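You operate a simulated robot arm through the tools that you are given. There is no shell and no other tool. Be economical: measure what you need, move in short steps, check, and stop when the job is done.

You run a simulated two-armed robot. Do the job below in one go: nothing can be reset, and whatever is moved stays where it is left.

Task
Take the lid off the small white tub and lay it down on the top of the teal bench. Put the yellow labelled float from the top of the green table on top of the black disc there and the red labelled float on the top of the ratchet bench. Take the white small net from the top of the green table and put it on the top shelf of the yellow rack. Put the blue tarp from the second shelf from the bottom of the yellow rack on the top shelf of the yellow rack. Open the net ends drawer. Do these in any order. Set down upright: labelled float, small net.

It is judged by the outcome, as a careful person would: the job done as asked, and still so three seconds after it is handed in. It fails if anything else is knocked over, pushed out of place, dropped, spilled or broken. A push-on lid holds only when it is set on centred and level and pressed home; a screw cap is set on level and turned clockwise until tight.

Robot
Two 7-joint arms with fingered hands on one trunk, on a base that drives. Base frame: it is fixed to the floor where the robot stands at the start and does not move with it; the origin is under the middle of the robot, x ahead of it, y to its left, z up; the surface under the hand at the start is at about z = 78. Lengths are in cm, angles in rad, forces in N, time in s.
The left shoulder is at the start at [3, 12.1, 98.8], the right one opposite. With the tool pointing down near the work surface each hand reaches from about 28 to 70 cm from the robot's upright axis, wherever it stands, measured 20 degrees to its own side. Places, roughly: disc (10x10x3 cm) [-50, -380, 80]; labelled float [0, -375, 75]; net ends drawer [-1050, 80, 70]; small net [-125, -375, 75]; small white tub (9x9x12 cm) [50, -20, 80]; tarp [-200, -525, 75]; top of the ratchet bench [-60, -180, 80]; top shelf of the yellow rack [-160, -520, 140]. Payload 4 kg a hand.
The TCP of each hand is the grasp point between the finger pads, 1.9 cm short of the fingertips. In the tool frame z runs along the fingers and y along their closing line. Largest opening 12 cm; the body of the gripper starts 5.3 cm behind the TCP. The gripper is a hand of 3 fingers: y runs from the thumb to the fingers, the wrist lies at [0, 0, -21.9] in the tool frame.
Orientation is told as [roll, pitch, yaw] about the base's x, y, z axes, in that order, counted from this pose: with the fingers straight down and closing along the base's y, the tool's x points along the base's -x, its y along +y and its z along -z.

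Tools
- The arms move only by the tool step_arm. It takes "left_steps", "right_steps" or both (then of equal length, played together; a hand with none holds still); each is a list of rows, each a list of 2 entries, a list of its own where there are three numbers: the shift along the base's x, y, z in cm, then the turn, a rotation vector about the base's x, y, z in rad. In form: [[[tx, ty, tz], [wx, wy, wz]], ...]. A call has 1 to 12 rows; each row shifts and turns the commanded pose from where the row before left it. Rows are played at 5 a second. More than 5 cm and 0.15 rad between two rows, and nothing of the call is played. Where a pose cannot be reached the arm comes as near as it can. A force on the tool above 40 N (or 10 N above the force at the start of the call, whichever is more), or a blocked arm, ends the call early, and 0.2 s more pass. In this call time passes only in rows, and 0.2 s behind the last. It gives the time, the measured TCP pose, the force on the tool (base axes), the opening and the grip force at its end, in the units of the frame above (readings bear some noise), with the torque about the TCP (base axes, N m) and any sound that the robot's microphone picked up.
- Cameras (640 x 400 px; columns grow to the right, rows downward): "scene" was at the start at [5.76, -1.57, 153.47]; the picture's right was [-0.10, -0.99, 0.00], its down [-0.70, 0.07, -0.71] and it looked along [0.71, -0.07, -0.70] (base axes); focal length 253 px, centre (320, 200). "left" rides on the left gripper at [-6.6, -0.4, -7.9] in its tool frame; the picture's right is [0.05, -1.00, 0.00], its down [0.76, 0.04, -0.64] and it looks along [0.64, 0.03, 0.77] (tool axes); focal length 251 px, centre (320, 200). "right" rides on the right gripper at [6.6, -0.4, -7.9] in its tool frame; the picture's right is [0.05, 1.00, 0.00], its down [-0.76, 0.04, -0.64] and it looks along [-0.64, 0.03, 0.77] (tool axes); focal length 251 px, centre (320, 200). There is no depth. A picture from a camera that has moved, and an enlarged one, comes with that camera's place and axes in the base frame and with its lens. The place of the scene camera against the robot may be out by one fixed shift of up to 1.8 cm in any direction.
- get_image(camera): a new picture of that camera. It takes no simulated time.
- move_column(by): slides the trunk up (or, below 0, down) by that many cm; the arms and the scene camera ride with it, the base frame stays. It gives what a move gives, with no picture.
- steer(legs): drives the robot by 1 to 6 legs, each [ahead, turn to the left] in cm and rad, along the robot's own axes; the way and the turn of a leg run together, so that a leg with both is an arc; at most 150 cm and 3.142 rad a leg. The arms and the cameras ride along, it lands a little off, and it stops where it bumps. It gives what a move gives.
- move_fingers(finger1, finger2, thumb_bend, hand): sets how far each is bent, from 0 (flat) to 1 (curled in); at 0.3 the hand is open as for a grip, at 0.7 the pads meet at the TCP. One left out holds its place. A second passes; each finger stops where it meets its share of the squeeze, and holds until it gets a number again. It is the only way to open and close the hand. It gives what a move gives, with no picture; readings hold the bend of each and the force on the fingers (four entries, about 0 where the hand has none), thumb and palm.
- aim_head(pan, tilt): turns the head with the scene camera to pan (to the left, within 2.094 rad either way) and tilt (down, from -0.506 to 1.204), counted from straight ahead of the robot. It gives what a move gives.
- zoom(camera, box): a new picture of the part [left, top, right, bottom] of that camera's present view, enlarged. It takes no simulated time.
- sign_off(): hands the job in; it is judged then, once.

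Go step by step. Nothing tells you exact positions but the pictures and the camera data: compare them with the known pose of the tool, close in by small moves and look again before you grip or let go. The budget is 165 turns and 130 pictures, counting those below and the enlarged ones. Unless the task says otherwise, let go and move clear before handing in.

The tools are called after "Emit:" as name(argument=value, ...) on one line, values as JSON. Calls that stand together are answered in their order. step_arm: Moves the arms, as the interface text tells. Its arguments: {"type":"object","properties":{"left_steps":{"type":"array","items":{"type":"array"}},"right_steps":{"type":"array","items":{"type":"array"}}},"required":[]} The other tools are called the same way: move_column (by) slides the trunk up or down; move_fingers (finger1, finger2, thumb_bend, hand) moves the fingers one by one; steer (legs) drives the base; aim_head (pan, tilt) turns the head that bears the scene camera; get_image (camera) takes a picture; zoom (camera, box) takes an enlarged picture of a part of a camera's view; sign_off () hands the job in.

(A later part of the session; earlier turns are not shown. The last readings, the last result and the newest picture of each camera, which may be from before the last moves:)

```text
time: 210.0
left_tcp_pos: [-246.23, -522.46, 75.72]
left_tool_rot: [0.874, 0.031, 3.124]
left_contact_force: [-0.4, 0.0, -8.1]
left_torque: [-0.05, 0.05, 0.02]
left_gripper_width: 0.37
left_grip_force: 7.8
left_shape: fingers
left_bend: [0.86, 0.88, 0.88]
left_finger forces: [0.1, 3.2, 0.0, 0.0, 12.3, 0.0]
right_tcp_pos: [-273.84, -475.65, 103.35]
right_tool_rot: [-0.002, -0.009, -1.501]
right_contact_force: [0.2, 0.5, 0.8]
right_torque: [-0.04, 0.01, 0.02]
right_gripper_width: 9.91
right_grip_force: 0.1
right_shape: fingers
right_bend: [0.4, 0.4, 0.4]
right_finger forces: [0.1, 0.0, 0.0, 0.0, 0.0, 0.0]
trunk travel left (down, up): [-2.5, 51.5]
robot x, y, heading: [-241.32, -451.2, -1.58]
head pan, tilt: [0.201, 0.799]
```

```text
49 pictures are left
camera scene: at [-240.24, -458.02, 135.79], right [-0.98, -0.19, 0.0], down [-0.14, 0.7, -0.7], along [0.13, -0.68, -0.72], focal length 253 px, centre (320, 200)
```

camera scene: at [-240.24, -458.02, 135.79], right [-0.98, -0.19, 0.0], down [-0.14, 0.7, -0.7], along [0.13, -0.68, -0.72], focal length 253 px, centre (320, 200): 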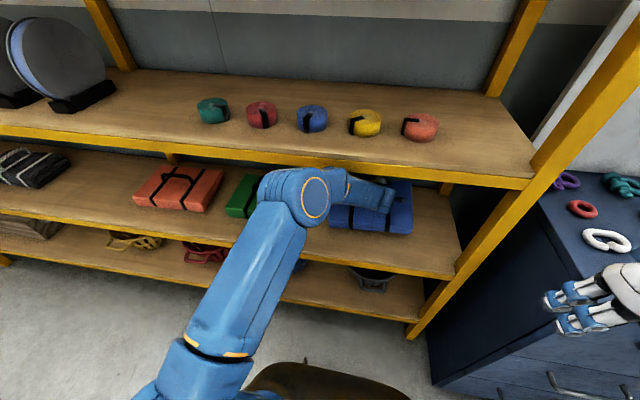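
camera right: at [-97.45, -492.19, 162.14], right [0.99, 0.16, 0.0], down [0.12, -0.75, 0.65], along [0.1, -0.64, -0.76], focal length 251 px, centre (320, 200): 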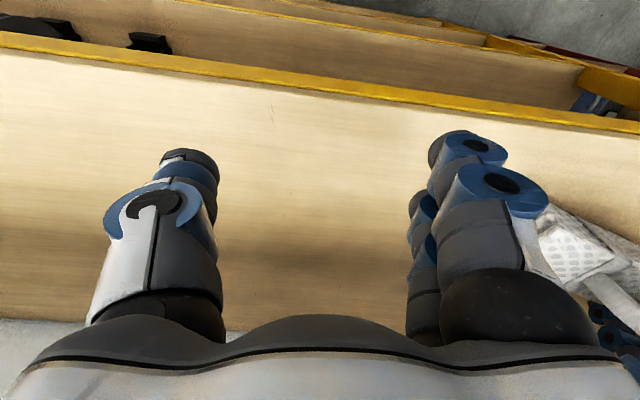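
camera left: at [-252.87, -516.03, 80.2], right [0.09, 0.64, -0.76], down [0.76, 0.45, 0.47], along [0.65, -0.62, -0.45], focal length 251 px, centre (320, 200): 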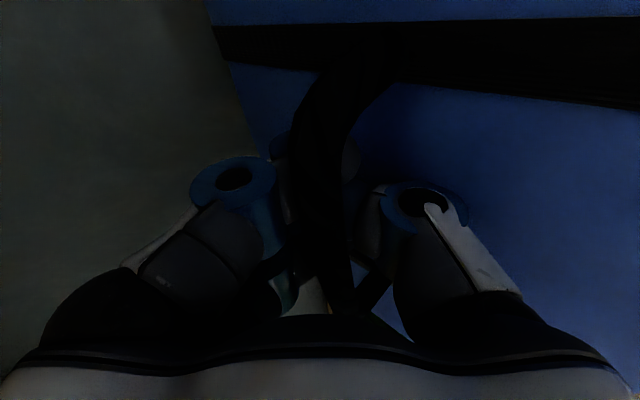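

The tarp hangs from the handle (8 N). I pull it out by arm and by backing up.

Emit:
step_arm(left_steps=[[[0, 0, 1], [0, 0, 0]], [[0, 3, 0], [0, 0, 0]], [[0, 4, 0], [0, 0, 0]], [[0, 4, 0], [0, 0, 0]], [[0, 4, 0], [0, 0, 0]], [[0, 4, 0], [0, 0, 0]], [[0, 4, 0], [0, 0, 0]]])

Emit:
steer(legs=[[-19, 0]])

Emit:
get_image(camera="scene")

```text
time: 211.6
left_tcp_pos: [-246.09, -499.32, 76.74]
left_tool_rot: [0.877, 0.029, 3.124]
left_contact_force: [0.4, 0.2, -7.3]
left_torque: [-0.12, 0.03, 0.01]
left_gripper_width: 0.38
left_grip_force: 7.0
left_shape: fingers
left_bend: [0.86, 0.89, 0.88]
left_finger forces: [0.0, 0.0, 0.0, 0.1, 13.0, 0.1]
right_tcp_pos: [-273.81, -475.66, 103.43]
right_tool_rot: [-0.001, -0.008, -1.501]
right_contact_force: [0.1, -0.7, -0.4]
right_torque: [0.01, 0.02, -0.02]
right_gripper_width: 9.93
right_grip_force: 0.0
right_shape: fingers
right_bend: [0.4, 0.4, 0.4]
right_finger forces: [0.1, 0.0, 0.0, 0.0, 0.0, 0.1]
trunk travel left (down, up): [-2.5, 51.5]
robot x, y, heading: [-241.28, -451.07, -1.578]
head pan, tilt: [0.201, 0.799]
```

```text
time: 213.2
left_tcp_pos: [-246.11, -480.15, 76.53]
left_tool_rot: [0.877, 0.03, 3.122]
left_contact_force: [-0.2, -0.3, -7.2]
left_torque: [-0.11, 0.03, 0.03]
left_gripper_width: 0.38
left_grip_force: 7.7
left_shape: fingers
left_bend: [0.86, 0.88, 0.88]
left_finger forces: [0.0, 0.0, 0.0, 0.0, 14.0, 0.1]
right_tcp_pos: [-273.79, -456.39, 103.25]
right_tool_rot: [0.0, -0.009, -1.501]
right_contact_force: [0.6, -0.3, -0.5]
right_torque: [-0.03, 0.0, -0.01]
right_gripper_width: 9.89
right_grip_force: 0.0
right_shape: fingers
right_bend: [0.4, 0.4, 0.4]
right_finger forces: [0.2, 0.1, 0.0, 0.0, 0.0, 0.0]
trunk travel left (down, up): [-2.5, 51.5]
robot x, y, heading: [-241.41, -432.13, -1.577]
head pan, tilt: [0.201, 0.799]
```

```text
48 pictures are left
camera scene: at [-240.11, -438.6, 135.8], right [-0.98, -0.19, 0.0], down [-0.14, 0.7, -0.7], along [0.13, -0.68, -0.72], focal length 253 px, centre (320, 200)
```

scene: 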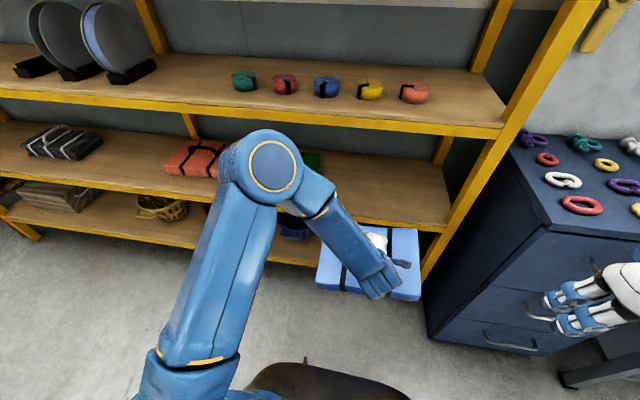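

Tarp is clear of the rack. I raise the trunk fully and turn left toward the free stretch of the top shelf (x ≈ −190, left of the boxes).

Emit:
move_column(by=40)

Emit:
move_column(by=11)

Emit:
step_arm(left_steps=[[[0, 0, 4], [0, 0, 0]], [[0, 0, 4], [0, 0, 0]], [[0, 0, 4], [0, 0, 0]], [[0, 0, 4], [0, 0, 0]], [[0, 0, 4], [0, 0, 0]], [[0, 0, 4], [0, 0, 0]], [[0, 0, 4], [0, 0, 0]], [[0, 0, 3], [0, 0, 0]]])

Emit:
steer(legs=[[0, 0.55]])

Emit:
get_image(camera="scene")

```text
time: 217.0
left_tcp_pos: [-246.11, -480.15, 116.73]
left_tool_rot: [0.874, 0.031, 3.123]
left_contact_force: [0.0, 0.6, -7.7]
left_torque: [-0.07, 0.04, 0.0]
left_gripper_width: 0.35
left_grip_force: 7.2
left_shape: fingers
left_bend: [0.86, 0.89, 0.88]
left_finger forces: [0.0, 0.1, 0.0, 0.1, 13.5, 0.0]
right_tcp_pos: [-273.67, -456.45, 143.35]
right_tool_rot: [-0.003, -0.009, -1.5]
right_contact_force: [0.7, -0.1, 0.7]
right_torque: [0.0, -0.01, -0.01]
right_gripper_width: 9.9
right_grip_force: 0.1
right_shape: fingers
right_bend: [0.4, 0.4, 0.4]
right_finger forces: [0.1, 0.0, 0.1, 0.0, 0.0, 0.0]
trunk travel left (down, up): [-42.5, 11.5]
robot x, y, heading: [-241.14, -431.86, -1.578]
head pan, tilt: [0.201, 0.799]
```

```text
time: 218.4
left_tcp_pos: [-245.98, -480.23, 127.68]
left_tool_rot: [0.873, 0.03, 3.122]
left_contact_force: [-0.2, -0.5, -7.6]
left_torque: [-0.12, 0.03, -0.02]
left_gripper_width: 0.38
left_grip_force: 6.6
left_shape: fingers
left_bend: [0.86, 0.89, 0.88]
left_finger forces: [0.0, 0.0, 0.0, 0.1, 13.4, 0.0]
right_tcp_pos: [-273.71, -456.33, 154.32]
right_tool_rot: [-0.001, -0.009, -1.502]
right_contact_force: [1.6, 0.1, -0.1]
right_torque: [0.03, 0.01, 0.0]
right_gripper_width: 9.92
right_grip_force: 0.1
right_shape: fingers
right_bend: [0.4, 0.4, 0.4]
right_finger forces: [0.0, 0.0, 0.0, 0.1, 0.1, 0.1]
trunk travel left (down, up): [-53.5, 0.5]
robot x, y, heading: [-241.16, -431.96, -1.582]
head pan, tilt: [0.201, 0.799]
```

```text
time: 220.2
left_tcp_pos: [-246.04, -480.12, 158.64]
left_tool_rot: [0.873, 0.029, 3.123]
left_contact_force: [0.7, 0.5, -6.9]
left_torque: [-0.07, 0.03, 0.0]
left_gripper_width: 0.38
left_grip_force: 7.4
left_shape: fingers
left_bend: [0.86, 0.89, 0.88]
left_finger forces: [0.0, 0.0, 0.0, 0.0, 15.6, 0.1]
right_tcp_pos: [-273.79, -456.44, 154.45]
right_tool_rot: [-0.002, -0.008, -1.499]
right_contact_force: [-0.6, 0.3, -1.3]
right_torque: [-0.02, 0.0, -0.02]
right_gripper_width: 9.89
right_grip_force: 0.2
right_shape: fingers
right_bend: [0.4, 0.4, 0.4]
right_finger forces: [0.0, 0.0, 0.0, 0.0, 0.1, 0.0]
trunk travel left (down, up): [-53.5, 0.5]
robot x, y, heading: [-241.18, -432.18, -1.575]
head pan, tilt: [0.201, 0.799]
```

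```text
time: 222.1
left_tcp_pos: [-220.26, -475.37, 158.67]
left_tool_rot: [0.875, 0.03, -2.612]
left_contact_force: [-0.4, 0.3, -7.2]
left_torque: [-0.1, -0.04, -0.02]
left_gripper_width: 0.4
left_grip_force: 6.9
left_shape: fingers
left_bend: [0.86, 0.89, 0.88]
left_finger forces: [0.1, 0.0, 0.0, 0.0, 14.0, 0.1]
right_tcp_pos: [-256.34, -469.49, 154.41]
right_tool_rot: [-0.002, -0.011, -0.956]
right_contact_force: [-0.1, 1.0, -0.6]
right_torque: [-0.01, 0.0, -0.03]
right_gripper_width: 9.93
right_grip_force: 0.1
right_shape: fingers
right_bend: [0.4, 0.4, 0.4]
right_finger forces: [0.0, 0.0, 0.1, 0.1, 0.0, 0.1]
trunk travel left (down, up): [-53.5, 0.5]
robot x, y, heading: [-243.34, -433.22, -1.03]
head pan, tilt: [0.201, 0.799]
```

```text
47 pictures are left
camera scene: at [-239.99, -438.32, 186.79], right [-0.74, -0.68, 0.0], down [-0.48, 0.53, -0.7], along [0.47, -0.51, -0.72], focal length 253 px, centre (320, 200)
```

scene: 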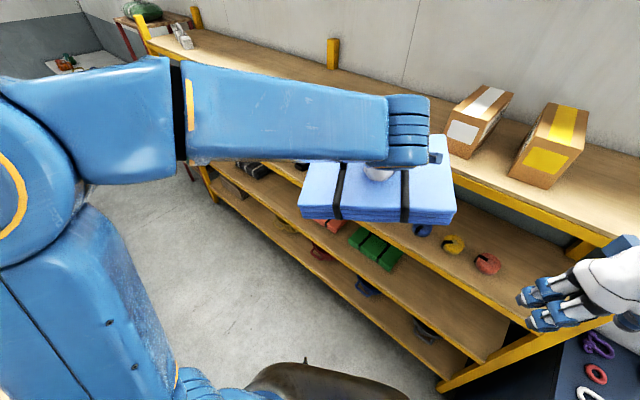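

I square the tarp to the shelf, retract the right hand away from the boxes, then drive in.

Emit:
step_arm(left_steps=[[[2, 0, 0], [0, 0, -0.1375]], [[2, 0, 0], [0, 0, -0.1375]], [[2, 0, 0], [0, 0, -0.1375]], [[2, 0, 0], [0, 0, -0.1375]]], right_steps=[[[-2, 3.5, 0], [0, 0, 0]], [[-2, 3.5, 0], [0, 0, 0]], [[-1, 3.5, 0], [0, 0, 0]], [[0, 3.5, 0], [0, 0, 0]]])

Emit:
steer(legs=[[34, 0]])

Emit:
get_image(camera="scene")

```text
time: 223.1
left_tcp_pos: [-212.23, -475.31, 158.62]
left_tool_rot: [0.878, 0.028, 3.122]
left_contact_force: [-0.2, -0.2, -7.4]
left_torque: [-0.18, -0.03, 0.0]
left_gripper_width: 0.46
left_grip_force: 8.5
left_shape: fingers
left_bend: [0.86, 0.89, 0.88]
left_finger forces: [0.0, 0.0, 0.0, 0.1, 16.4, 0.0]
right_tcp_pos: [-261.36, -455.27, 154.39]
right_tool_rot: [-0.004, -0.009, -0.955]
right_contact_force: [-0.1, 0.9, 0.6]
right_torque: [-0.04, -0.02, 0.0]
right_gripper_width: 9.91
right_grip_force: 0.0
right_shape: fingers
right_bend: [0.4, 0.4, 0.4]
right_finger forces: [0.0, 0.1, 0.0, 0.0, 0.1, 0.0]
trunk travel left (down, up): [-53.5, 0.5]
robot x, y, heading: [-243.98, -433.44, -1.029]
head pan, tilt: [0.201, 0.799]
```

```text
time: 225.4
left_tcp_pos: [-194.82, -504.68, 158.65]
left_tool_rot: [0.875, 0.029, 3.118]
left_contact_force: [-0.7, 0.3, -7.8]
left_torque: [-0.16, 0.03, -0.03]
left_gripper_width: 0.5
left_grip_force: 8.0
left_shape: fingers
left_bend: [0.86, 0.89, 0.88]
left_finger forces: [0.0, 0.1, 0.0, 0.1, 15.9, 0.0]
right_tcp_pos: [-243.89, -484.61, 154.58]
right_tool_rot: [-0.004, -0.01, -0.958]
right_contact_force: [-0.2, 0.0, -0.1]
right_torque: [-0.01, -0.01, 0.0]
right_gripper_width: 9.94
right_grip_force: 0.1
right_shape: fingers
right_bend: [0.4, 0.4, 0.4]
right_finger forces: [0.1, 0.0, 0.1, 0.0, 0.0, 0.0]
trunk travel left (down, up): [-53.5, 0.5]
robot x, y, heading: [-225.99, -462.58, -1.029]
head pan, tilt: [0.201, 0.799]
```

```text
46 pictures are left
camera scene: at [-222.36, -467.55, 186.79], right [-0.74, -0.68, 0.0], down [-0.48, 0.53, -0.7], along [0.47, -0.51, -0.72], focal length 253 px, centre (320, 200)
```

scene: 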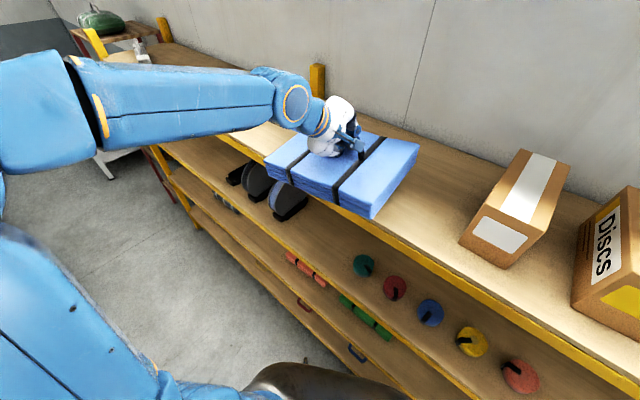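

Level and clear. I extend over the shelf and lower gently.

Emit:
step_arm(left_steps=[[[0.5, -4, 0], [0, 0, 0]], [[0.5, -4, 0], [0, 0, 0]], [[0.5, -4, 0], [0, 0, 0]], [[0, -3, 0], [0, 0, 0]], [[0, 0, -2], [0, 0, 0]], [[0, 0, -1], [0, 0, 0]], [[0, 0, -0.5], [0, 0, 0]]])

Emit:
zoom(camera="scene", box=[240, 60, 480, 210])

```text
time: 227.0
left_tcp_pos: [-193.29, -519.97, 154.99]
left_tool_rot: [0.874, 0.028, 3.118]
left_contact_force: [0.3, 0.1, -8.2]
left_torque: [-0.15, 0.02, 0.0]
left_gripper_width: 0.5
left_grip_force: 7.9
left_shape: fingers
left_bend: [0.86, 0.89, 0.88]
left_finger forces: [0.2, 0.1, 0.0, 0.1, 15.4, 0.0]
right_tcp_pos: [-243.83, -484.91, 154.48]
right_tool_rot: [0.0, -0.009, -0.954]
right_contact_force: [0.3, 0.3, 0.0]
right_torque: [0.03, 0.03, 0.02]
right_gripper_width: 9.92
right_grip_force: 0.0
right_shape: fingers
right_bend: [0.4, 0.4, 0.4]
right_finger forces: [0.0, 0.0, 0.0, 0.0, 0.1, 0.0]
trunk travel left (down, up): [-53.5, 0.5]
robot x, y, heading: [-226.39, -462.69, -1.031]
head pan, tilt: [0.201, 0.799]
```

```text
2.67 times, centred on (360, 135) of scene
camera zoom: at [-222.3, -467.86, 186.78], right [-0.74, -0.68, 0.0], down [-0.48, 0.53, -0.7], along [0.47, -0.51, -0.72], focal length 674 px, centre (213, 373)
```

zoom: 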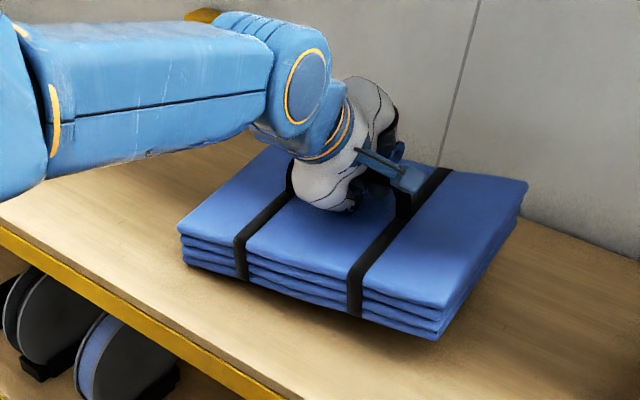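

Emit:
step_arm(left_steps=[[[0, 0, -0.6], [0, 0, 0]], [[0, 0, -0.6], [0, 0, 0]], [[0, 0, -0.5], [0, 0, 0]]])

```text
time: 227.8
left_tcp_pos: [-193.14, -519.8, 153.33]
left_tool_rot: [0.874, 0.028, 3.117]
left_contact_force: [-0.5, 0.5, -6.6]
left_torque: [-0.06, -0.09, -0.02]
left_gripper_width: 0.48
left_grip_force: 11.0
left_shape: fingers
left_bend: [0.86, 0.89, 0.88]
left_finger forces: [0.0, 0.1, 0.1, 0.1, 22.4, 0.1]
right_tcp_pos: [-243.8, -484.9, 154.34]
right_tool_rot: [-0.001, -0.01, -0.954]
right_contact_force: [-0.3, 0.3, 0.0]
right_torque: [-0.03, 0.0, -0.02]
right_gripper_width: 9.93
right_grip_force: 0.1
right_shape: fingers
right_bend: [0.4, 0.4, 0.4]
right_finger forces: [0.0, 0.0, 0.0, 0.0, 0.1, 0.0]
trunk travel left (down, up): [-53.5, 0.5]
robot x, y, heading: [-226.26, -462.43, -1.029]
head pan, tilt: [0.201, 0.799]
```

Emit:
step_arm(left_steps=[[[0, 0, -0.5], [0, 0, 0]], [[0, 0, -0.5], [0, 0, 0]], [[0, 0, -0.4], [0, 0, 0]]])

```text
time: 228.6
left_tcp_pos: [-193.23, -519.77, 152.4]
left_tool_rot: [0.882, 0.03, 3.12]
left_contact_force: [1.1, -2.3, 10.8]
left_torque: [0.96, -0.08, -0.01]
left_gripper_width: 0.45
left_grip_force: 30.9
left_shape: fingers
left_bend: [0.86, 0.89, 0.84]
left_finger forces: [0.0, 0.0, 0.1, 0.0, 60.9, 0.0]
right_tcp_pos: [-243.95, -484.69, 154.51]
right_tool_rot: [-0.003, -0.012, -0.956]
right_contact_force: [1.2, 0.1, 0.0]
right_torque: [0.0, 0.02, 0.01]
right_gripper_width: 9.92
right_grip_force: 0.1
right_shape: fingers
right_bend: [0.4, 0.4, 0.4]
right_finger forces: [0.0, 0.1, 0.1, 0.1, 0.0, 0.0]
trunk travel left (down, up): [-53.5, 0.5]
robot x, y, heading: [-226.16, -462.49, -1.033]
head pan, tilt: [0.201, 0.799]
```

The tarp rests on the shelf. I ease up slightly, open, and back the fingers out along the hand's axis.

Emit:
step_arm(left_steps=[[[0, 0, 0.6], [0, 0, 0]]])

Emit:
move_fingers(hand="left", finger1=0.42, finger2=0.42, thumb_bend=0.6)

Emit:
step_arm(left_steps=[[[0, 0.4, 0.35], [0, 0, 0]], [[0, 0.8, 0.65], [0, 0, 0]], [[0, 1.5, 1.3], [0, 0, 0]], [[0, 2, 1.6], [0, 0, 0]]])

Emit:
get_image(camera="left")

Emit:
zoom(camera="scene", box=[240, 60, 480, 210])

```text
time: 229.0
left_tcp_pos: [-193.18, -519.78, 152.28]
left_tool_rot: [0.871, 0.027, 3.117]
left_contact_force: [-0.1, -0.7, -3.2]
left_torque: [0.25, 0.02, 0.05]
left_gripper_width: 0.47
left_grip_force: 20.0
left_shape: fingers
left_bend: [0.86, 0.89, 0.85]
left_finger forces: [0.0, 0.0, 0.0, 0.0, 39.9, 0.0]
right_tcp_pos: [-243.84, -484.79, 154.39]
right_tool_rot: [-0.001, -0.009, -0.956]
right_contact_force: [0.4, -0.9, -0.4]
right_torque: [0.0, 0.02, 0.0]
right_gripper_width: 9.92
right_grip_force: 0.0
right_shape: fingers
right_bend: [0.4, 0.4, 0.4]
right_finger forces: [0.0, 0.0, 0.0, 0.1, 0.1, 0.0]
trunk travel left (down, up): [-53.5, 0.5]
robot x, y, heading: [-226.39, -462.34, -1.027]
head pan, tilt: [0.201, 0.799]
```

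```text
time: 230.0
left_tcp_pos: [-193.3, -519.57, 152.89]
left_tool_rot: [0.878, 0.029, 3.119]
left_contact_force: [2.7, -1.7, 15.8]
left_torque: [0.18, -0.05, -0.04]
left_gripper_width: 5.51
left_grip_force: 7.9
left_shape: fingers
left_bend: [0.42, 0.42, 0.66]
left_finger forces: [0.1, 0.1, 0.0, 0.0, 15.9, 0.1]
right_tcp_pos: [-244.01, -484.64, 154.41]
right_tool_rot: [-0.003, -0.011, -0.954]
right_contact_force: [-0.4, -0.5, 0.1]
right_torque: [0.04, 0.02, 0.02]
right_gripper_width: 9.92
right_grip_force: 0.1
right_shape: fingers
right_bend: [0.4, 0.4, 0.4]
right_finger forces: [0.0, 0.0, 0.1, 0.1, 0.0, 0.1]
trunk travel left (down, up): [-53.5, 0.5]
robot x, y, heading: [-226.39, -462.33, -1.031]
head pan, tilt: [0.201, 0.799]
```

```text
time: 231.0
left_tcp_pos: [-193.2, -514.98, 156.48]
left_tool_rot: [0.874, 0.028, 3.117]
left_contact_force: [0.3, 0.7, 0.3]
left_torque: [-0.02, 0.0, 0.0]
left_gripper_width: 6.52
left_grip_force: 0.0
left_shape: fingers
left_bend: [0.42, 0.42, 0.6]
left_finger forces: [0.0, 0.0, 0.0, 0.1, 0.0, 0.0]
right_tcp_pos: [-244.06, -484.48, 154.36]
right_tool_rot: [-0.003, -0.013, -0.955]
right_contact_force: [-0.7, 0.5, -0.1]
right_torque: [-0.02, 0.02, -0.01]
right_gripper_width: 9.92
right_grip_force: 0.0
right_shape: fingers
right_bend: [0.4, 0.4, 0.4]
right_finger forces: [0.0, 0.1, 0.0, 0.0, 0.1, 0.0]
trunk travel left (down, up): [-53.5, 0.5]
robot x, y, heading: [-226.32, -462.48, -1.029]
head pan, tilt: [0.201, 0.799]
```

```text
44 pictures are left
camera left: at [-200.01, -508.44, 161.05], right [0.09, 0.64, -0.76], down [0.76, 0.45, 0.47], along [0.64, -0.62, -0.45], focal length 251 px, centre (320, 200)
```

left: 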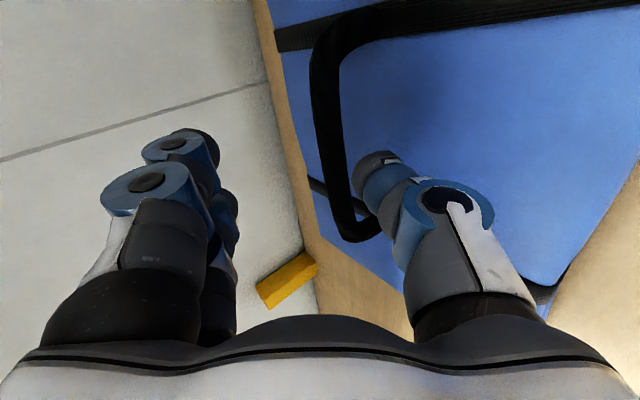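

```text
2.67 times, centred on (360, 135) of scene
camera zoom: at [-222.41, -467.48, 186.8], right [-0.74, -0.68, 0.0], down [-0.48, 0.53, -0.7], along [0.47, -0.51, -0.72], focal length 674 px, centre (213, 373)
```

zoom: 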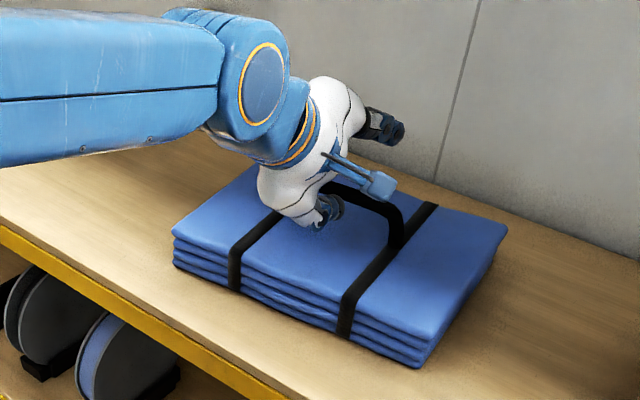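

Handle is free; tarp sits flat on the top shelf. I retract the left hand, restore it to tool-down, and back away.

Emit:
step_arm(left_steps=[[[0, 3, 2.5], [0, 0, 0]], [[0, 3.5, 2.5], [0, 0, 0]], [[-2, 4, 1], [0, 0, 0]], [[-2, 4, 0], [0, 0, 0]], [[-2, 4, 0], [0.1455, 0, 0]], [[-2, 4, -1], [0.1455, 0, 0]], [[-2, 2, -1], [0.1455, 0, 0]], [[0, 0, -1], [0.1455, 0, 0]], [[0, 0, -2], [0.1455, 0, 0]], [[0, 0, -3], [0.1455, 0, 0]]])

Emit:
steer(legs=[[-20, 0], [0, 0.5]])

Emit:
steer(legs=[[0, 0.52]])

Emit:
aim_head(pan=-0.3, tilt=0.5)

Emit:
get_image(camera="scene")

```text
time: 233.2
left_tcp_pos: [-203.24, -490.61, 154.62]
left_tool_rot: [0.0, -0.001, 3.105]
left_contact_force: [-0.3, 0.0, 0.1]
left_torque: [0.04, -0.02, -0.01]
left_gripper_width: 6.53
left_grip_force: 0.1
left_shape: fingers
left_bend: [0.42, 0.42, 0.6]
left_finger forces: [0.0, 0.0, 0.0, 0.0, 0.0, 0.0]
right_tcp_pos: [-243.86, -484.76, 154.41]
right_tool_rot: [-0.001, -0.008, -0.956]
right_contact_force: [-0.1, 0.2, 0.4]
right_torque: [0.03, 0.01, -0.01]
right_gripper_width: 9.92
right_grip_force: 0.0
right_shape: fingers
right_bend: [0.4, 0.4, 0.4]
right_finger forces: [0.1, 0.1, 0.1, 0.0, 0.0, 0.0]
trunk travel left (down, up): [-53.5, 0.5]
robot x, y, heading: [-226.04, -462.35, -1.028]
head pan, tilt: [0.201, 0.799]
```

```text
time: 236.2
left_tcp_pos: [-202.88, -459.05, 154.61]
left_tool_rot: [0.003, -0.001, -2.679]
left_contact_force: [-0.8, -0.6, -1.0]
left_torque: [-0.01, -0.02, -0.01]
left_gripper_width: 6.54
left_grip_force: 0.1
left_shape: fingers
left_bend: [0.42, 0.42, 0.6]
left_finger forces: [0.1, 0.1, 0.0, 0.1, 0.0, 0.0]
right_tcp_pos: [-241.21, -473.37, 154.49]
right_tool_rot: [-0.004, -0.011, -0.456]
right_contact_force: [0.0, 0.1, 0.5]
right_torque: [-0.03, 0.01, 0.02]
right_gripper_width: 9.92
right_grip_force: 0.0
right_shape: fingers
right_bend: [0.4, 0.4, 0.4]
right_finger forces: [0.0, 0.1, 0.0, 0.0, 0.1, 0.1]
trunk travel left (down, up): [-53.5, 0.5]
robot x, y, heading: [-237.12, -446.91, -0.533]
head pan, tilt: [0.201, 0.799]
```

```text
time: 238.0
left_tcp_pos: [-200.38, -439.71, 154.31]
left_tool_rot: [0.0, -0.006, -2.153]
left_contact_force: [0.7, 0.3, 0.2]
left_torque: [-0.08, 0.05, -0.04]
left_gripper_width: 6.54
left_grip_force: 0.1
left_shape: fingers
left_bend: [0.42, 0.42, 0.6]
left_finger forces: [0.1, 0.1, 0.1, 0.1, 0.1, 0.0]
right_tcp_pos: [-226.66, -471.44, 154.55]
right_tool_rot: [-0.006, -0.005, 0.068]
right_contact_force: [-0.2, 1.8, 0.7]
right_torque: [-0.07, 0.02, -0.02]
right_gripper_width: 9.91
right_grip_force: 0.1
right_shape: fingers
right_bend: [0.4, 0.4, 0.4]
right_finger forces: [0.0, 0.0, 0.1, 0.0, 0.0, 0.1]
trunk travel left (down, up): [-53.5, 0.5]
robot x, y, heading: [-237.08, -447.95, -0.018]
head pan, tilt: [0.201, 0.799]
```

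```text
time: 239.0
left_tcp_pos: [-201.24, -440.31, 154.65]
left_tool_rot: [0.001, 0.002, -2.155]
left_contact_force: [-0.8, -0.1, -0.7]
left_torque: [-0.03, -0.03, -0.03]
left_gripper_width: 6.52
left_grip_force: 0.0
left_shape: fingers
left_bend: [0.42, 0.42, 0.6]
left_finger forces: [0.0, 0.1, 0.0, 0.1, 0.0, 0.0]
right_tcp_pos: [-227.3, -472.14, 154.39]
right_tool_rot: [-0.003, -0.01, 0.067]
right_contact_force: [0.6, -0.2, -0.1]
right_torque: [0.02, 0.01, -0.02]
right_gripper_width: 9.9
right_grip_force: 0.0
right_shape: fingers
right_bend: [0.4, 0.4, 0.4]
right_finger forces: [0.0, 0.0, 0.0, 0.1, 0.1, 0.0]
trunk travel left (down, up): [-53.5, 0.5]
robot x, y, heading: [-237.08, -447.75, -0.011]
head pan, tilt: [-0.3, 0.499]
```

```text
42 pictures are left
camera scene: at [-230.97, -451.75, 189.39], right [-0.31, -0.95, 0.0], down [-0.46, 0.15, -0.88], along [0.84, -0.27, -0.48], focal length 253 px, centre (320, 200)
```

scene: 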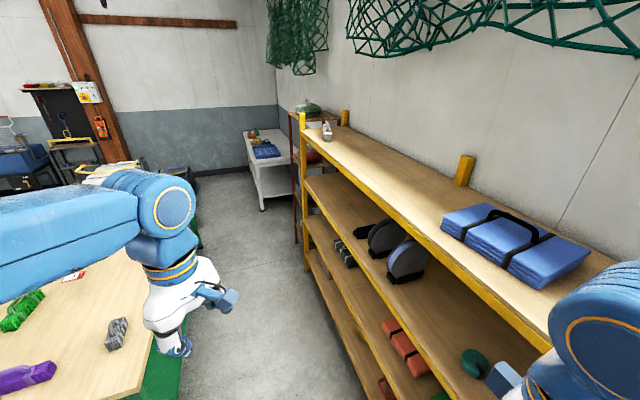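

Tarp and net sit on the top shelf. The right elbow is near the shelf edge, so I move the right hand inward/forward first, then drive east.

Emit:
step_arm(right_steps=[[[0, 4, 0], [0, 0, 0]], [[0, 4, 0], [0, 0, 0]], [[0, 4, 0], [0, 0, 0]], [[4, 0, 0], [0, 0, 0]], [[4, 0, 0], [0, 0, 0]], [[4, 0, 0], [0, 0, 0]], [[4, 0, 0], [0, 0, 0]], [[4, 0, 0], [0, 0, 0]], [[4, 0, 0], [0, 0, 0]], [[4, 0, 0], [0, 0, 0]]], left_steps=[[[0, 4, 0], [0, 0, 0]], [[0, 4, 0], [0, 0, 0]], [[0, 4, 0], [0, 0, 0]], [[0, 4, 0], [0, 0, 0]], [[0, 0, 0], [0, 0, 0.14]], [[0, 0, 0], [0, 0, 0.14]], [[0, 0, 0], [0, 0, 0.14]], [[0, 0, 0], [0, 0, 0.14]], [[0, 0, 0], [0, 0, 0.14]], [[0, 0, 0], [0, 0, 0.14]]])

Emit:
aim_head(pan=-1.0, tilt=0.7)

Emit:
get_image(camera="scene")

```text
time: 241.2
left_tcp_pos: [-200.81, -424.2, 154.48]
left_tool_rot: [0.0, 0.001, -1.313]
left_contact_force: [-0.4, -0.2, -0.2]
left_torque: [0.01, 0.01, -0.01]
left_gripper_width: 6.54
left_grip_force: 0.1
left_shape: fingers
left_bend: [0.42, 0.42, 0.6]
left_finger forces: [0.1, 0.0, 0.0, 0.0, 0.0, 0.1]
right_tcp_pos: [-198.9, -459.86, 154.37]
right_tool_rot: [-0.003, -0.008, 0.068]
right_contact_force: [-0.3, -1.1, -0.7]
right_torque: [-0.02, 0.02, 0.0]
right_gripper_width: 9.9
right_grip_force: 0.1
right_shape: fingers
right_bend: [0.4, 0.4, 0.4]
right_finger forces: [0.1, 0.1, 0.1, 0.1, 0.0, 0.0]
trunk travel left (down, up): [-53.5, 0.5]
robot x, y, heading: [-236.86, -447.85, -0.013]
head pan, tilt: [-0.3, 0.499]
```

```text
time: 242.2
left_tcp_pos: [-200.97, -424.3, 154.46]
left_tool_rot: [0.001, 0.001, -1.318]
left_contact_force: [0.1, 0.1, 0.1]
left_torque: [0.02, -0.01, -0.01]
left_gripper_width: 6.6
left_grip_force: 0.1
left_shape: fingers
left_bend: [0.42, 0.42, 0.6]
left_finger forces: [0.0, 0.0, 0.0, 0.0, 0.0, 0.1]
right_tcp_pos: [-199.23, -459.96, 154.45]
right_tool_rot: [-0.003, -0.009, 0.068]
right_contact_force: [-0.5, -0.4, 0.7]
right_torque: [-0.02, -0.01, -0.01]
right_gripper_width: 9.9
right_grip_force: 0.2
right_shape: fingers
right_bend: [0.4, 0.4, 0.4]
right_finger forces: [0.1, 0.0, 0.0, 0.0, 0.0, 0.0]
trunk travel left (down, up): [-53.5, 0.5]
robot x, y, heading: [-237.14, -448.42, -0.012]
head pan, tilt: [-1.0, 0.7]
```

```text
41 pictures are left
camera scene: at [-234.85, -456.1, 187.62], right [-0.85, -0.53, 0.0], down [-0.34, 0.55, -0.77], along [0.41, -0.65, -0.64], focal length 253 px, centre (320, 200)
```

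scene: 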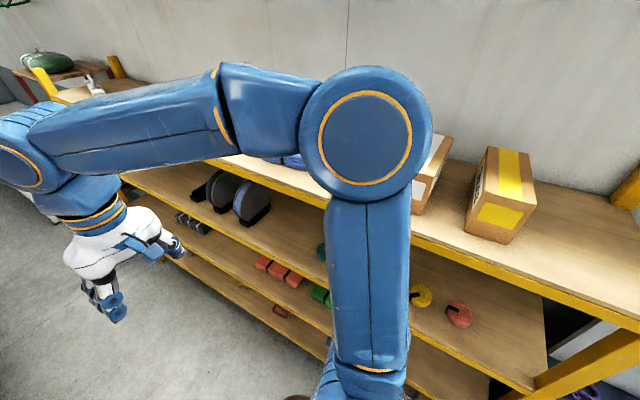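

Elbow is now clear of the rack (y ≈ −483, z ≈ 175). I drive east to x ≈ −10 and turn to face the table.

Emit:
steer(legs=[[110, 0.03], [117, 0]])

Emit:
steer(legs=[[0, 0.52]])

Emit:
steer(legs=[[0, 0.52]])

Emit:
steer(legs=[[0, 0.52]])

Emit:
move_column(by=-25)

Emit:
aim_head(pan=-0.2, tilt=0.85)

Emit:
get_image(camera="scene")

```text
time: 253.4
left_tcp_pos: [24.38, -420.46, 154.5]
left_tool_rot: [0.002, -0.002, -1.28]
left_contact_force: [0.3, 0.3, -0.5]
left_torque: [-0.02, 0.0, 0.02]
left_gripper_width: 6.56
left_grip_force: 0.0
left_shape: fingers
left_bend: [0.42, 0.42, 0.6]
left_finger forces: [0.0, 0.0, 0.0, 0.0, 0.0, 0.0]
right_tcp_pos: [27.49, -456.04, 154.34]
right_tool_rot: [-0.002, -0.012, 0.101]
right_contact_force: [-0.8, 0.3, 0.3]
right_torque: [-0.02, -0.01, 0.0]
right_gripper_width: 9.91
right_grip_force: 0.1
right_shape: fingers
right_bend: [0.4, 0.4, 0.4]
right_finger forces: [0.0, 0.0, 0.0, 0.1, 0.0, 0.1]
trunk travel left (down, up): [-53.5, 0.5]
robot x, y, heading: [-10.71, -445.68, 0.027]
head pan, tilt: [-1.0, 0.7]
```

```text
time: 255.3
left_tcp_pos: [7.33, -406.19, 154.51]
left_tool_rot: [-0.001, 0.001, -0.763]
left_contact_force: [0.6, 0.8, 0.3]
left_torque: [-0.04, -0.02, -0.01]
left_gripper_width: 6.58
left_grip_force: 0.1
left_shape: fingers
left_bend: [0.42, 0.42, 0.6]
left_finger forces: [0.0, 0.0, 0.0, 0.0, 0.0, 0.0]
right_tcp_pos: [27.61, -435.4, 154.36]
right_tool_rot: [-0.003, -0.007, 0.622]
right_contact_force: [-0.2, 0.2, 0.1]
right_torque: [0.0, 0.03, 0.01]
right_gripper_width: 9.94
right_grip_force: 0.0
right_shape: fingers
right_bend: [0.4, 0.4, 0.4]
right_finger forces: [0.0, 0.0, 0.0, 0.1, 0.0, 0.0]
trunk travel left (down, up): [-53.5, 0.5]
robot x, y, heading: [-9.13, -447.95, 0.545]
head pan, tilt: [-1.0, 0.7]
```

```text
time: 257.1
left_tcp_pos: [-15.58, -402.99, 154.45]
left_tool_rot: [-0.003, 0.001, -0.247]
left_contact_force: [0.0, -0.7, -0.7]
left_torque: [-0.02, -0.05, 0.01]
left_gripper_width: 6.58
left_grip_force: 0.1
left_shape: fingers
left_bend: [0.42, 0.42, 0.6]
left_finger forces: [0.1, 0.0, 0.0, 0.0, 0.1, 0.0]
right_tcp_pos: [16.66, -418.59, 154.39]
right_tool_rot: [-0.004, -0.007, 1.136]
right_contact_force: [-0.9, 0.9, -0.3]
right_torque: [-0.08, -0.08, -0.02]
right_gripper_width: 9.93
right_grip_force: 0.0
right_shape: fingers
right_bend: [0.4, 0.4, 0.4]
right_finger forces: [0.0, 0.0, 0.1, 0.1, 0.1, 0.0]
trunk travel left (down, up): [-53.5, 0.5]
robot x, y, heading: [-6.87, -448.96, 1.064]
head pan, tilt: [-1.0, 0.7]
```

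```text
time: 259.0
left_tcp_pos: [-37.35, -413.39, 154.39]
left_tool_rot: [0.0, 0.0, 0.274]
left_contact_force: [-0.4, -0.1, 0.0]
left_torque: [-0.03, -0.05, -0.02]
left_gripper_width: 6.56
left_grip_force: 0.0
left_shape: fingers
left_bend: [0.42, 0.42, 0.6]
left_finger forces: [0.0, 0.0, 0.0, 0.1, 0.1, 0.0]
right_tcp_pos: [-1.72, -410.94, 154.39]
right_tool_rot: [-0.005, -0.007, 1.656]
right_contact_force: [0.3, 0.5, 0.2]
right_torque: [-0.05, 0.01, -0.02]
right_gripper_width: 9.91
right_grip_force: 0.1
right_shape: fingers
right_bend: [0.4, 0.4, 0.4]
right_finger forces: [0.0, 0.0, 0.1, 0.1, 0.1, 0.0]
trunk travel left (down, up): [-53.5, 0.5]
robot x, y, heading: [-4.54, -449.3, 1.582]
head pan, tilt: [-1.0, 0.7]
```

```text
time: 261.6
left_tcp_pos: [-36.91, -413.65, 129.61]
left_tool_rot: [0.003, 0.0, 0.273]
left_contact_force: [-0.7, 0.9, 0.3]
left_torque: [0.02, 0.01, 0.01]
left_gripper_width: 6.58
left_grip_force: 0.2
left_shape: fingers
left_bend: [0.42, 0.42, 0.6]
left_finger forces: [0.1, 0.0, 0.0, 0.0, 0.1, 0.0]
right_tcp_pos: [-1.4, -411.18, 129.44]
right_tool_rot: [-0.001, -0.007, 1.655]
right_contact_force: [0.4, -0.7, 0.2]
right_torque: [0.02, -0.01, 0.01]
right_gripper_width: 9.92
right_grip_force: 0.0
right_shape: fingers
right_bend: [0.4, 0.4, 0.4]
right_finger forces: [0.1, 0.0, 0.0, 0.0, 0.0, 0.1]
trunk travel left (down, up): [-28.5, 25.5]
robot x, y, heading: [-3.79, -448.97, 1.576]
head pan, tilt: [-1.0, 0.7]
```

```text
time: 262.7
left_tcp_pos: [-36.93, -413.75, 129.52]
left_tool_rot: [0.0, 0.0, 0.274]
left_contact_force: [-0.4, 0.7, -0.5]
left_torque: [0.0, -0.01, -0.01]
left_gripper_width: 6.56
left_grip_force: 0.0
left_shape: fingers
left_bend: [0.42, 0.42, 0.6]
left_finger forces: [0.0, 0.0, 0.0, 0.0, 0.0, 0.0]
right_tcp_pos: [-1.3, -411.2, 129.38]
right_tool_rot: [-0.003, -0.009, 1.657]
right_contact_force: [-0.2, 0.0, -0.5]
right_torque: [-0.01, 0.01, 0.03]
right_gripper_width: 9.92
right_grip_force: 0.0
right_shape: fingers
right_bend: [0.4, 0.4, 0.4]
right_finger forces: [0.0, 0.0, 0.0, 0.0, 0.0, 0.0]
trunk travel left (down, up): [-28.5, 25.5]
robot x, y, heading: [-3.76, -448.99, 1.573]
head pan, tilt: [-0.201, 0.85]
```

```text
40 pictures are left
camera scene: at [-2.95, -444.27, 161.39], right [0.98, -0.19, 0.0], down [-0.14, -0.74, -0.66], along [0.13, 0.65, -0.75], focal length 253 px, centre (320, 200)
```

scene: 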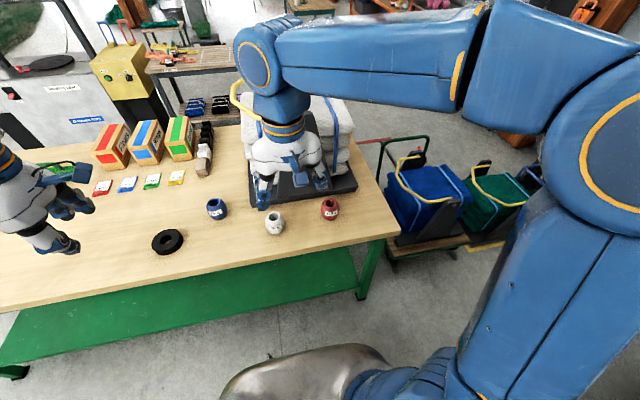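

Red float at about (14, −379). I drive 12 cm closer and bring the right hand above it.

Emit:
steer(legs=[[12, 0]])

Emit:
step_arm(right_steps=[[[3.5, 0, -2], [0, 0, 0]], [[3.5, 2, -2], [0, 0, 0]], [[3, 3.5, -1], [0, 0, 0]], [[2.5, 3.5, -2], [0, 0, 0]], [[1, 4, -2.5], [0, 0, 0]], [[0.5, 3, -3.5], [0, 0, 0]], [[0, 1, -4.5], [0, 0, 0]], [[0, 0, -5], [0, 0, 0]]])

Emit:
get_image(camera="right")

Emit:
get_image(camera="scene")

```text
time: 263.9
left_tcp_pos: [-37.12, -401.51, 129.46]
left_tool_rot: [0.0, 0.003, 0.273]
left_contact_force: [0.1, 0.0, -0.6]
left_torque: [-0.02, 0.0, 0.01]
left_gripper_width: 6.56
left_grip_force: 0.1
left_shape: fingers
left_bend: [0.42, 0.42, 0.6]
left_finger forces: [0.0, 0.0, 0.1, 0.1, 0.1, 0.0]
right_tcp_pos: [-1.49, -399.11, 129.31]
right_tool_rot: [-0.002, -0.009, 1.655]
right_contact_force: [0.1, -0.1, -0.2]
right_torque: [0.0, 0.01, -0.02]
right_gripper_width: 9.92
right_grip_force: 0.0
right_shape: fingers
right_bend: [0.4, 0.4, 0.4]
right_finger forces: [0.0, 0.0, 0.0, 0.1, 0.0, 0.0]
trunk travel left (down, up): [-28.5, 25.5]
robot x, y, heading: [-4.05, -437.01, 1.579]
head pan, tilt: [-0.201, 0.85]
```

```text
time: 265.7
left_tcp_pos: [-37.07, -401.46, 129.55]
left_tool_rot: [-0.001, 0.002, 0.274]
left_contact_force: [-0.1, 0.2, -1.7]
left_torque: [-0.03, 0.0, -0.01]
left_gripper_width: 6.6
left_grip_force: 0.1
left_shape: fingers
left_bend: [0.42, 0.42, 0.6]
left_finger forces: [0.0, 0.1, 0.0, 0.0, 0.1, 0.1]
right_tcp_pos: [12.58, -382.01, 106.82]
right_tool_rot: [0.0, -0.007, 1.657]
right_contact_force: [-1.0, 1.7, 0.0]
right_torque: [-0.02, -0.03, -0.01]
right_gripper_width: 9.91
right_grip_force: 0.0
right_shape: fingers
right_bend: [0.4, 0.4, 0.4]
right_finger forces: [0.0, 0.0, 0.0, 0.0, 0.0, 0.0]
trunk travel left (down, up): [-28.5, 25.5]
robot x, y, heading: [-4.11, -436.89, 1.58]
head pan, tilt: [-0.201, 0.85]
```

```text
39 pictures are left
camera right: at [13.44, -388.66, 114.67], right [-0.99, -0.14, 0.0], down [-0.11, 0.75, 0.65], along [-0.09, 0.64, -0.76], focal length 251 px, centre (320, 200)
```

right: 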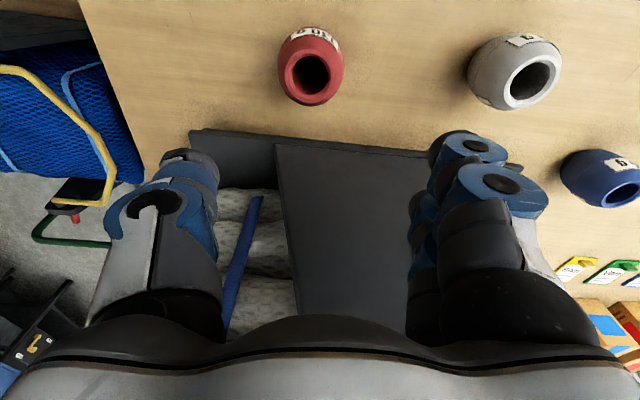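

```text
38 pictures are left
camera scene: at [-3.01, -432.12, 161.39], right [0.98, -0.19, 0.0], down [-0.14, -0.74, -0.66], along [0.13, 0.65, -0.75], focal length 253 px, centre (320, 200)
```

scene: 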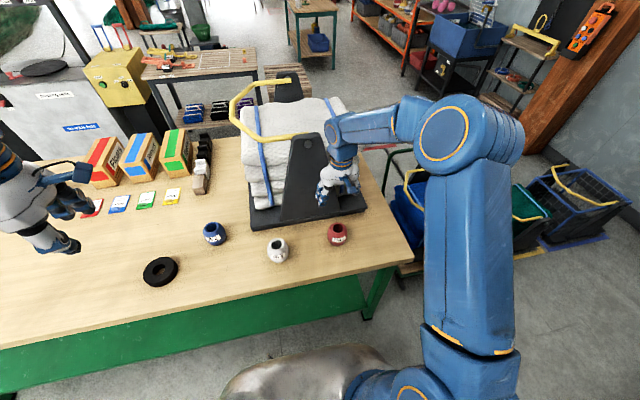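

Float centre about (13.6, −381). I lower to z ≈ 89 and check against the stand.

Emit:
step_arm(right_steps=[[[1.0, 0.6, -4.5], [0, 0, 0]], [[0, 0, -4.5], [0, 0, 0]], [[0, 0, -4.5], [0, 0, 0]], [[0, 0, -4.3], [0, 0, 0]]])

Emit:
get_image(camera="right")

```text
time: 266.7
left_tcp_pos: [-36.98, -401.46, 129.56]
left_tool_rot: [0.0, 0.001, 0.273]
left_contact_force: [0.2, -0.1, -0.3]
left_torque: [-0.03, -0.01, 0.04]
left_gripper_width: 6.58
left_grip_force: 0.1
left_shape: fingers
left_bend: [0.42, 0.42, 0.6]
left_finger forces: [0.0, 0.1, 0.0, 0.0, 0.0, 0.1]
right_tcp_pos: [13.64, -381.4, 88.98]
right_tool_rot: [-0.001, -0.008, 1.655]
right_contact_force: [-0.9, 0.6, 0.8]
right_torque: [-0.02, 0.0, 0.01]
right_gripper_width: 9.92
right_grip_force: 0.1
right_shape: fingers
right_bend: [0.4, 0.4, 0.4]
right_finger forces: [0.1, 0.0, 0.0, 0.1, 0.0, 0.0]
trunk travel left (down, up): [-28.5, 25.5]
robot x, y, heading: [-4.42, -437.11, 1.584]
head pan, tilt: [-0.201, 0.85]
```

```text
37 pictures are left
camera right: at [14.33, -387.97, 96.81], right [-0.99, -0.14, 0.0], down [-0.11, 0.75, 0.65], along [-0.09, 0.64, -0.76], focal length 251 px, centre (320, 200)
```

right: 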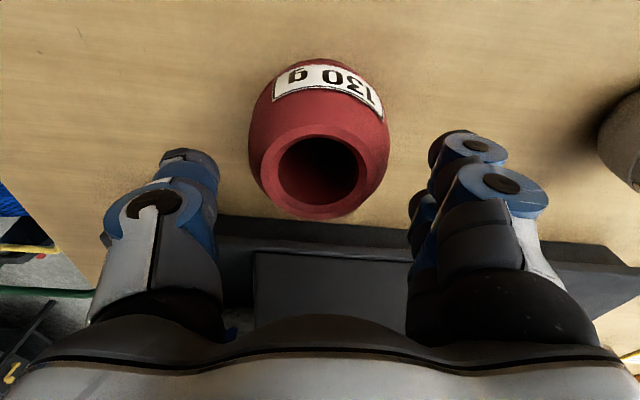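

Emit:
step_arm(right_steps=[[[-0.3, 1.0, -2.5], [0, 0, 0]], [[0, 0, -2.5], [0, 0, 0]], [[0, 0, -2.2], [0, 0, 0]]])

Emit:
move_fingers(hand="right", finger1=0.7, finger2=0.7, thumb_bend=0.7)

Emit:
get_image(camera="right")

```text
time: 267.5
left_tcp_pos: [-37.0, -401.84, 129.76]
left_tool_rot: [0.003, 0.0, 0.273]
left_contact_force: [0.9, -0.4, 0.5]
left_torque: [0.04, 0.0, 0.03]
left_gripper_width: 6.59
left_grip_force: 0.1
left_shape: fingers
left_bend: [0.42, 0.42, 0.6]
left_finger forces: [0.0, 0.0, 0.0, 0.0, 0.0, 0.0]
right_tcp_pos: [13.23, -380.43, 82.3]
right_tool_rot: [-0.003, -0.022, 1.654]
right_contact_force: [3.1, 3.1, 23.1]
right_torque: [-0.33, 0.32, 0.07]
right_gripper_width: 10.1
right_grip_force: 12.9
right_shape: fingers
right_bend: [0.39, 0.4, 0.4]
right_finger forces: [12.2, 2.1, 0.0, 0.0, 11.6, 0.0]
trunk travel left (down, up): [-28.5, 25.5]
robot x, y, heading: [-4.56, -436.78, 1.581]
head pan, tilt: [-0.201, 0.85]
```

```text
time: 268.1
left_tcp_pos: [-37.25, -401.77, 129.56]
left_tool_rot: [0.001, -0.001, 0.274]
left_contact_force: [-0.4, -0.1, 0.1]
left_torque: [0.0, 0.0, -0.03]
left_gripper_width: 6.58
left_grip_force: 0.1
left_shape: fingers
left_bend: [0.42, 0.42, 0.6]
left_finger forces: [0.0, 0.0, 0.0, 0.1, 0.0, 0.1]
right_tcp_pos: [13.05, -380.16, 82.54]
right_tool_rot: [-0.005, -0.023, 1.655]
right_contact_force: [-4.2, -5.3, 25.3]
right_torque: [0.0, 0.3, 0.02]
right_gripper_width: 8.35
right_grip_force: 59.7
right_shape: fingers
right_bend: [0.44, 0.56, 0.65]
right_finger forces: [44.7, 20.9, 0.0, 0.1, 54.6, 0.0]
trunk travel left (down, up): [-28.5, 25.5]
robot x, y, heading: [-3.94, -437.18, 1.581]
head pan, tilt: [-0.201, 0.85]
stopped (right hand): the force on the tool passed its limit at 41 N (the readings are from after the stop); the commanded pose is now the measured one
```

```text
36 pictures are left
camera right: at [13.92, -386.85, 90.25], right [-0.99, -0.14, 0.0], down [-0.11, 0.74, 0.66], along [-0.09, 0.66, -0.75], focal length 251 px, centre (320, 200)
```

right: 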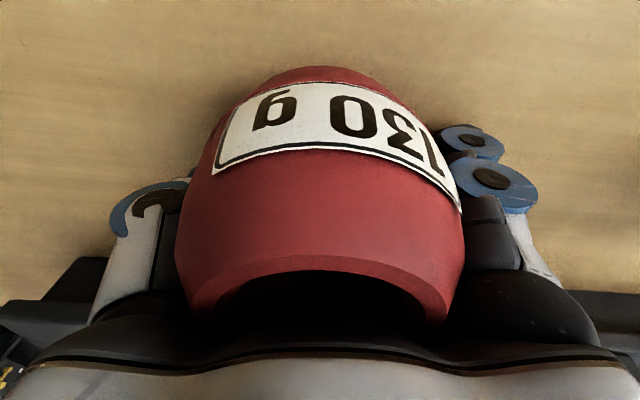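

The fingertips pressed the table (float is ~8 cm wide). I open a little, rise 1.2 cm, and close more gently.

Emit:
move_fingers(hand="right", finger1=0.4, finger2=0.4, thumb_bend=0.4)

Emit:
step_arm(right_steps=[[[0, 0, 0.7], [0, 0, 0]], [[0, 0, 0.7], [0, 0, 0]]])

Emit:
move_fingers(hand="right", finger1=0.56, finger2=0.56, thumb_bend=0.56)

Emit:
get_image(camera="right")

```text
time: 268.7
left_tcp_pos: [-37.2, -401.44, 129.48]
left_tool_rot: [0.0, 0.0, 0.275]
left_contact_force: [-0.2, -0.1, -0.1]
left_torque: [0.0, -0.06, 0.03]
left_gripper_width: 6.55
left_grip_force: 0.0
left_shape: fingers
left_bend: [0.42, 0.42, 0.6]
left_finger forces: [0.0, 0.0, 0.0, 0.0, 0.0, 0.1]
right_tcp_pos: [13.28, -379.77, 82.54]
right_tool_rot: [-0.007, -0.026, 1.653]
right_contact_force: [0.0, -2.5, 7.8]
right_torque: [-0.05, 0.02, 0.03]
right_gripper_width: 10.09
right_grip_force: 5.0
right_shape: fingers
right_bend: [0.39, 0.4, 0.4]
right_finger forces: [5.5, 0.3, 0.1, 0.0, 3.8, 0.0]
trunk travel left (down, up): [-28.5, 25.5]
robot x, y, heading: [-4.34, -437.38, 1.574]
head pan, tilt: [-0.201, 0.85]
stopped (right hand): the force on the tool passed its limit at 40 N (the readings are from after the stop); the commanded pose is now the measured one
```

```text
time: 269.3
left_tcp_pos: [-37.19, -401.54, 129.45]
left_tool_rot: [0.002, 0.001, 0.276]
left_contact_force: [-0.6, -0.1, -0.6]
left_torque: [0.01, 0.0, -0.01]
left_gripper_width: 6.57
left_grip_force: 0.0
left_shape: fingers
left_bend: [0.42, 0.42, 0.6]
left_finger forces: [0.0, 0.0, 0.0, 0.0, 0.0, 0.0]
right_tcp_pos: [13.39, -379.9, 83.86]
right_tool_rot: [-0.007, -0.025, 1.652]
right_contact_force: [0.2, 0.7, -0.7]
right_torque: [-0.02, 0.0, 0.03]
right_gripper_width: 10.09
right_grip_force: 2.9
right_shape: fingers
right_bend: [0.39, 0.4, 0.4]
right_finger forces: [3.0, 0.0, 0.1, 0.0, 2.8, 0.0]
trunk travel left (down, up): [-28.5, 25.5]
robot x, y, heading: [-4.1, -436.9, 1.574]
head pan, tilt: [-0.201, 0.85]
```

```text
time: 270.3
left_tcp_pos: [-37.05, -401.58, 129.52]
left_tool_rot: [0.003, -0.001, 0.275]
left_contact_force: [0.1, 0.4, -0.1]
left_torque: [-0.02, 0.0, 0.0]
left_gripper_width: 6.55
left_grip_force: 0.0
left_shape: fingers
left_bend: [0.42, 0.42, 0.6]
left_finger forces: [0.0, 0.0, 0.0, 0.1, 0.0, 0.0]
right_tcp_pos: [13.58, -379.88, 83.88]
right_tool_rot: [-0.006, -0.025, 1.654]
right_contact_force: [0.9, 0.8, -0.2]
right_torque: [-0.01, 0.0, -0.01]
right_gripper_width: 8.26
right_grip_force: 35.2
right_shape: fingers
right_bend: [0.44, 0.56, 0.55]
right_finger forces: [35.4, 0.5, 0.0, 0.0, 35.2, 0.0]
trunk travel left (down, up): [-28.5, 25.5]
robot x, y, heading: [-4.14, -437.07, 1.579]
head pan, tilt: [-0.201, 0.85]
```

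```text
35 pictures are left
camera right: at [14.29, -386.63, 91.59], right [-0.99, -0.14, -0.01], down [-0.11, 0.74, 0.66], along [-0.08, 0.66, -0.75], focal length 251 px, centre (320, 200)
```

right: 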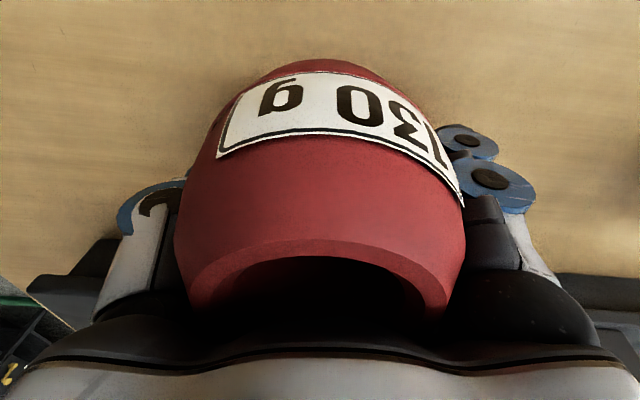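

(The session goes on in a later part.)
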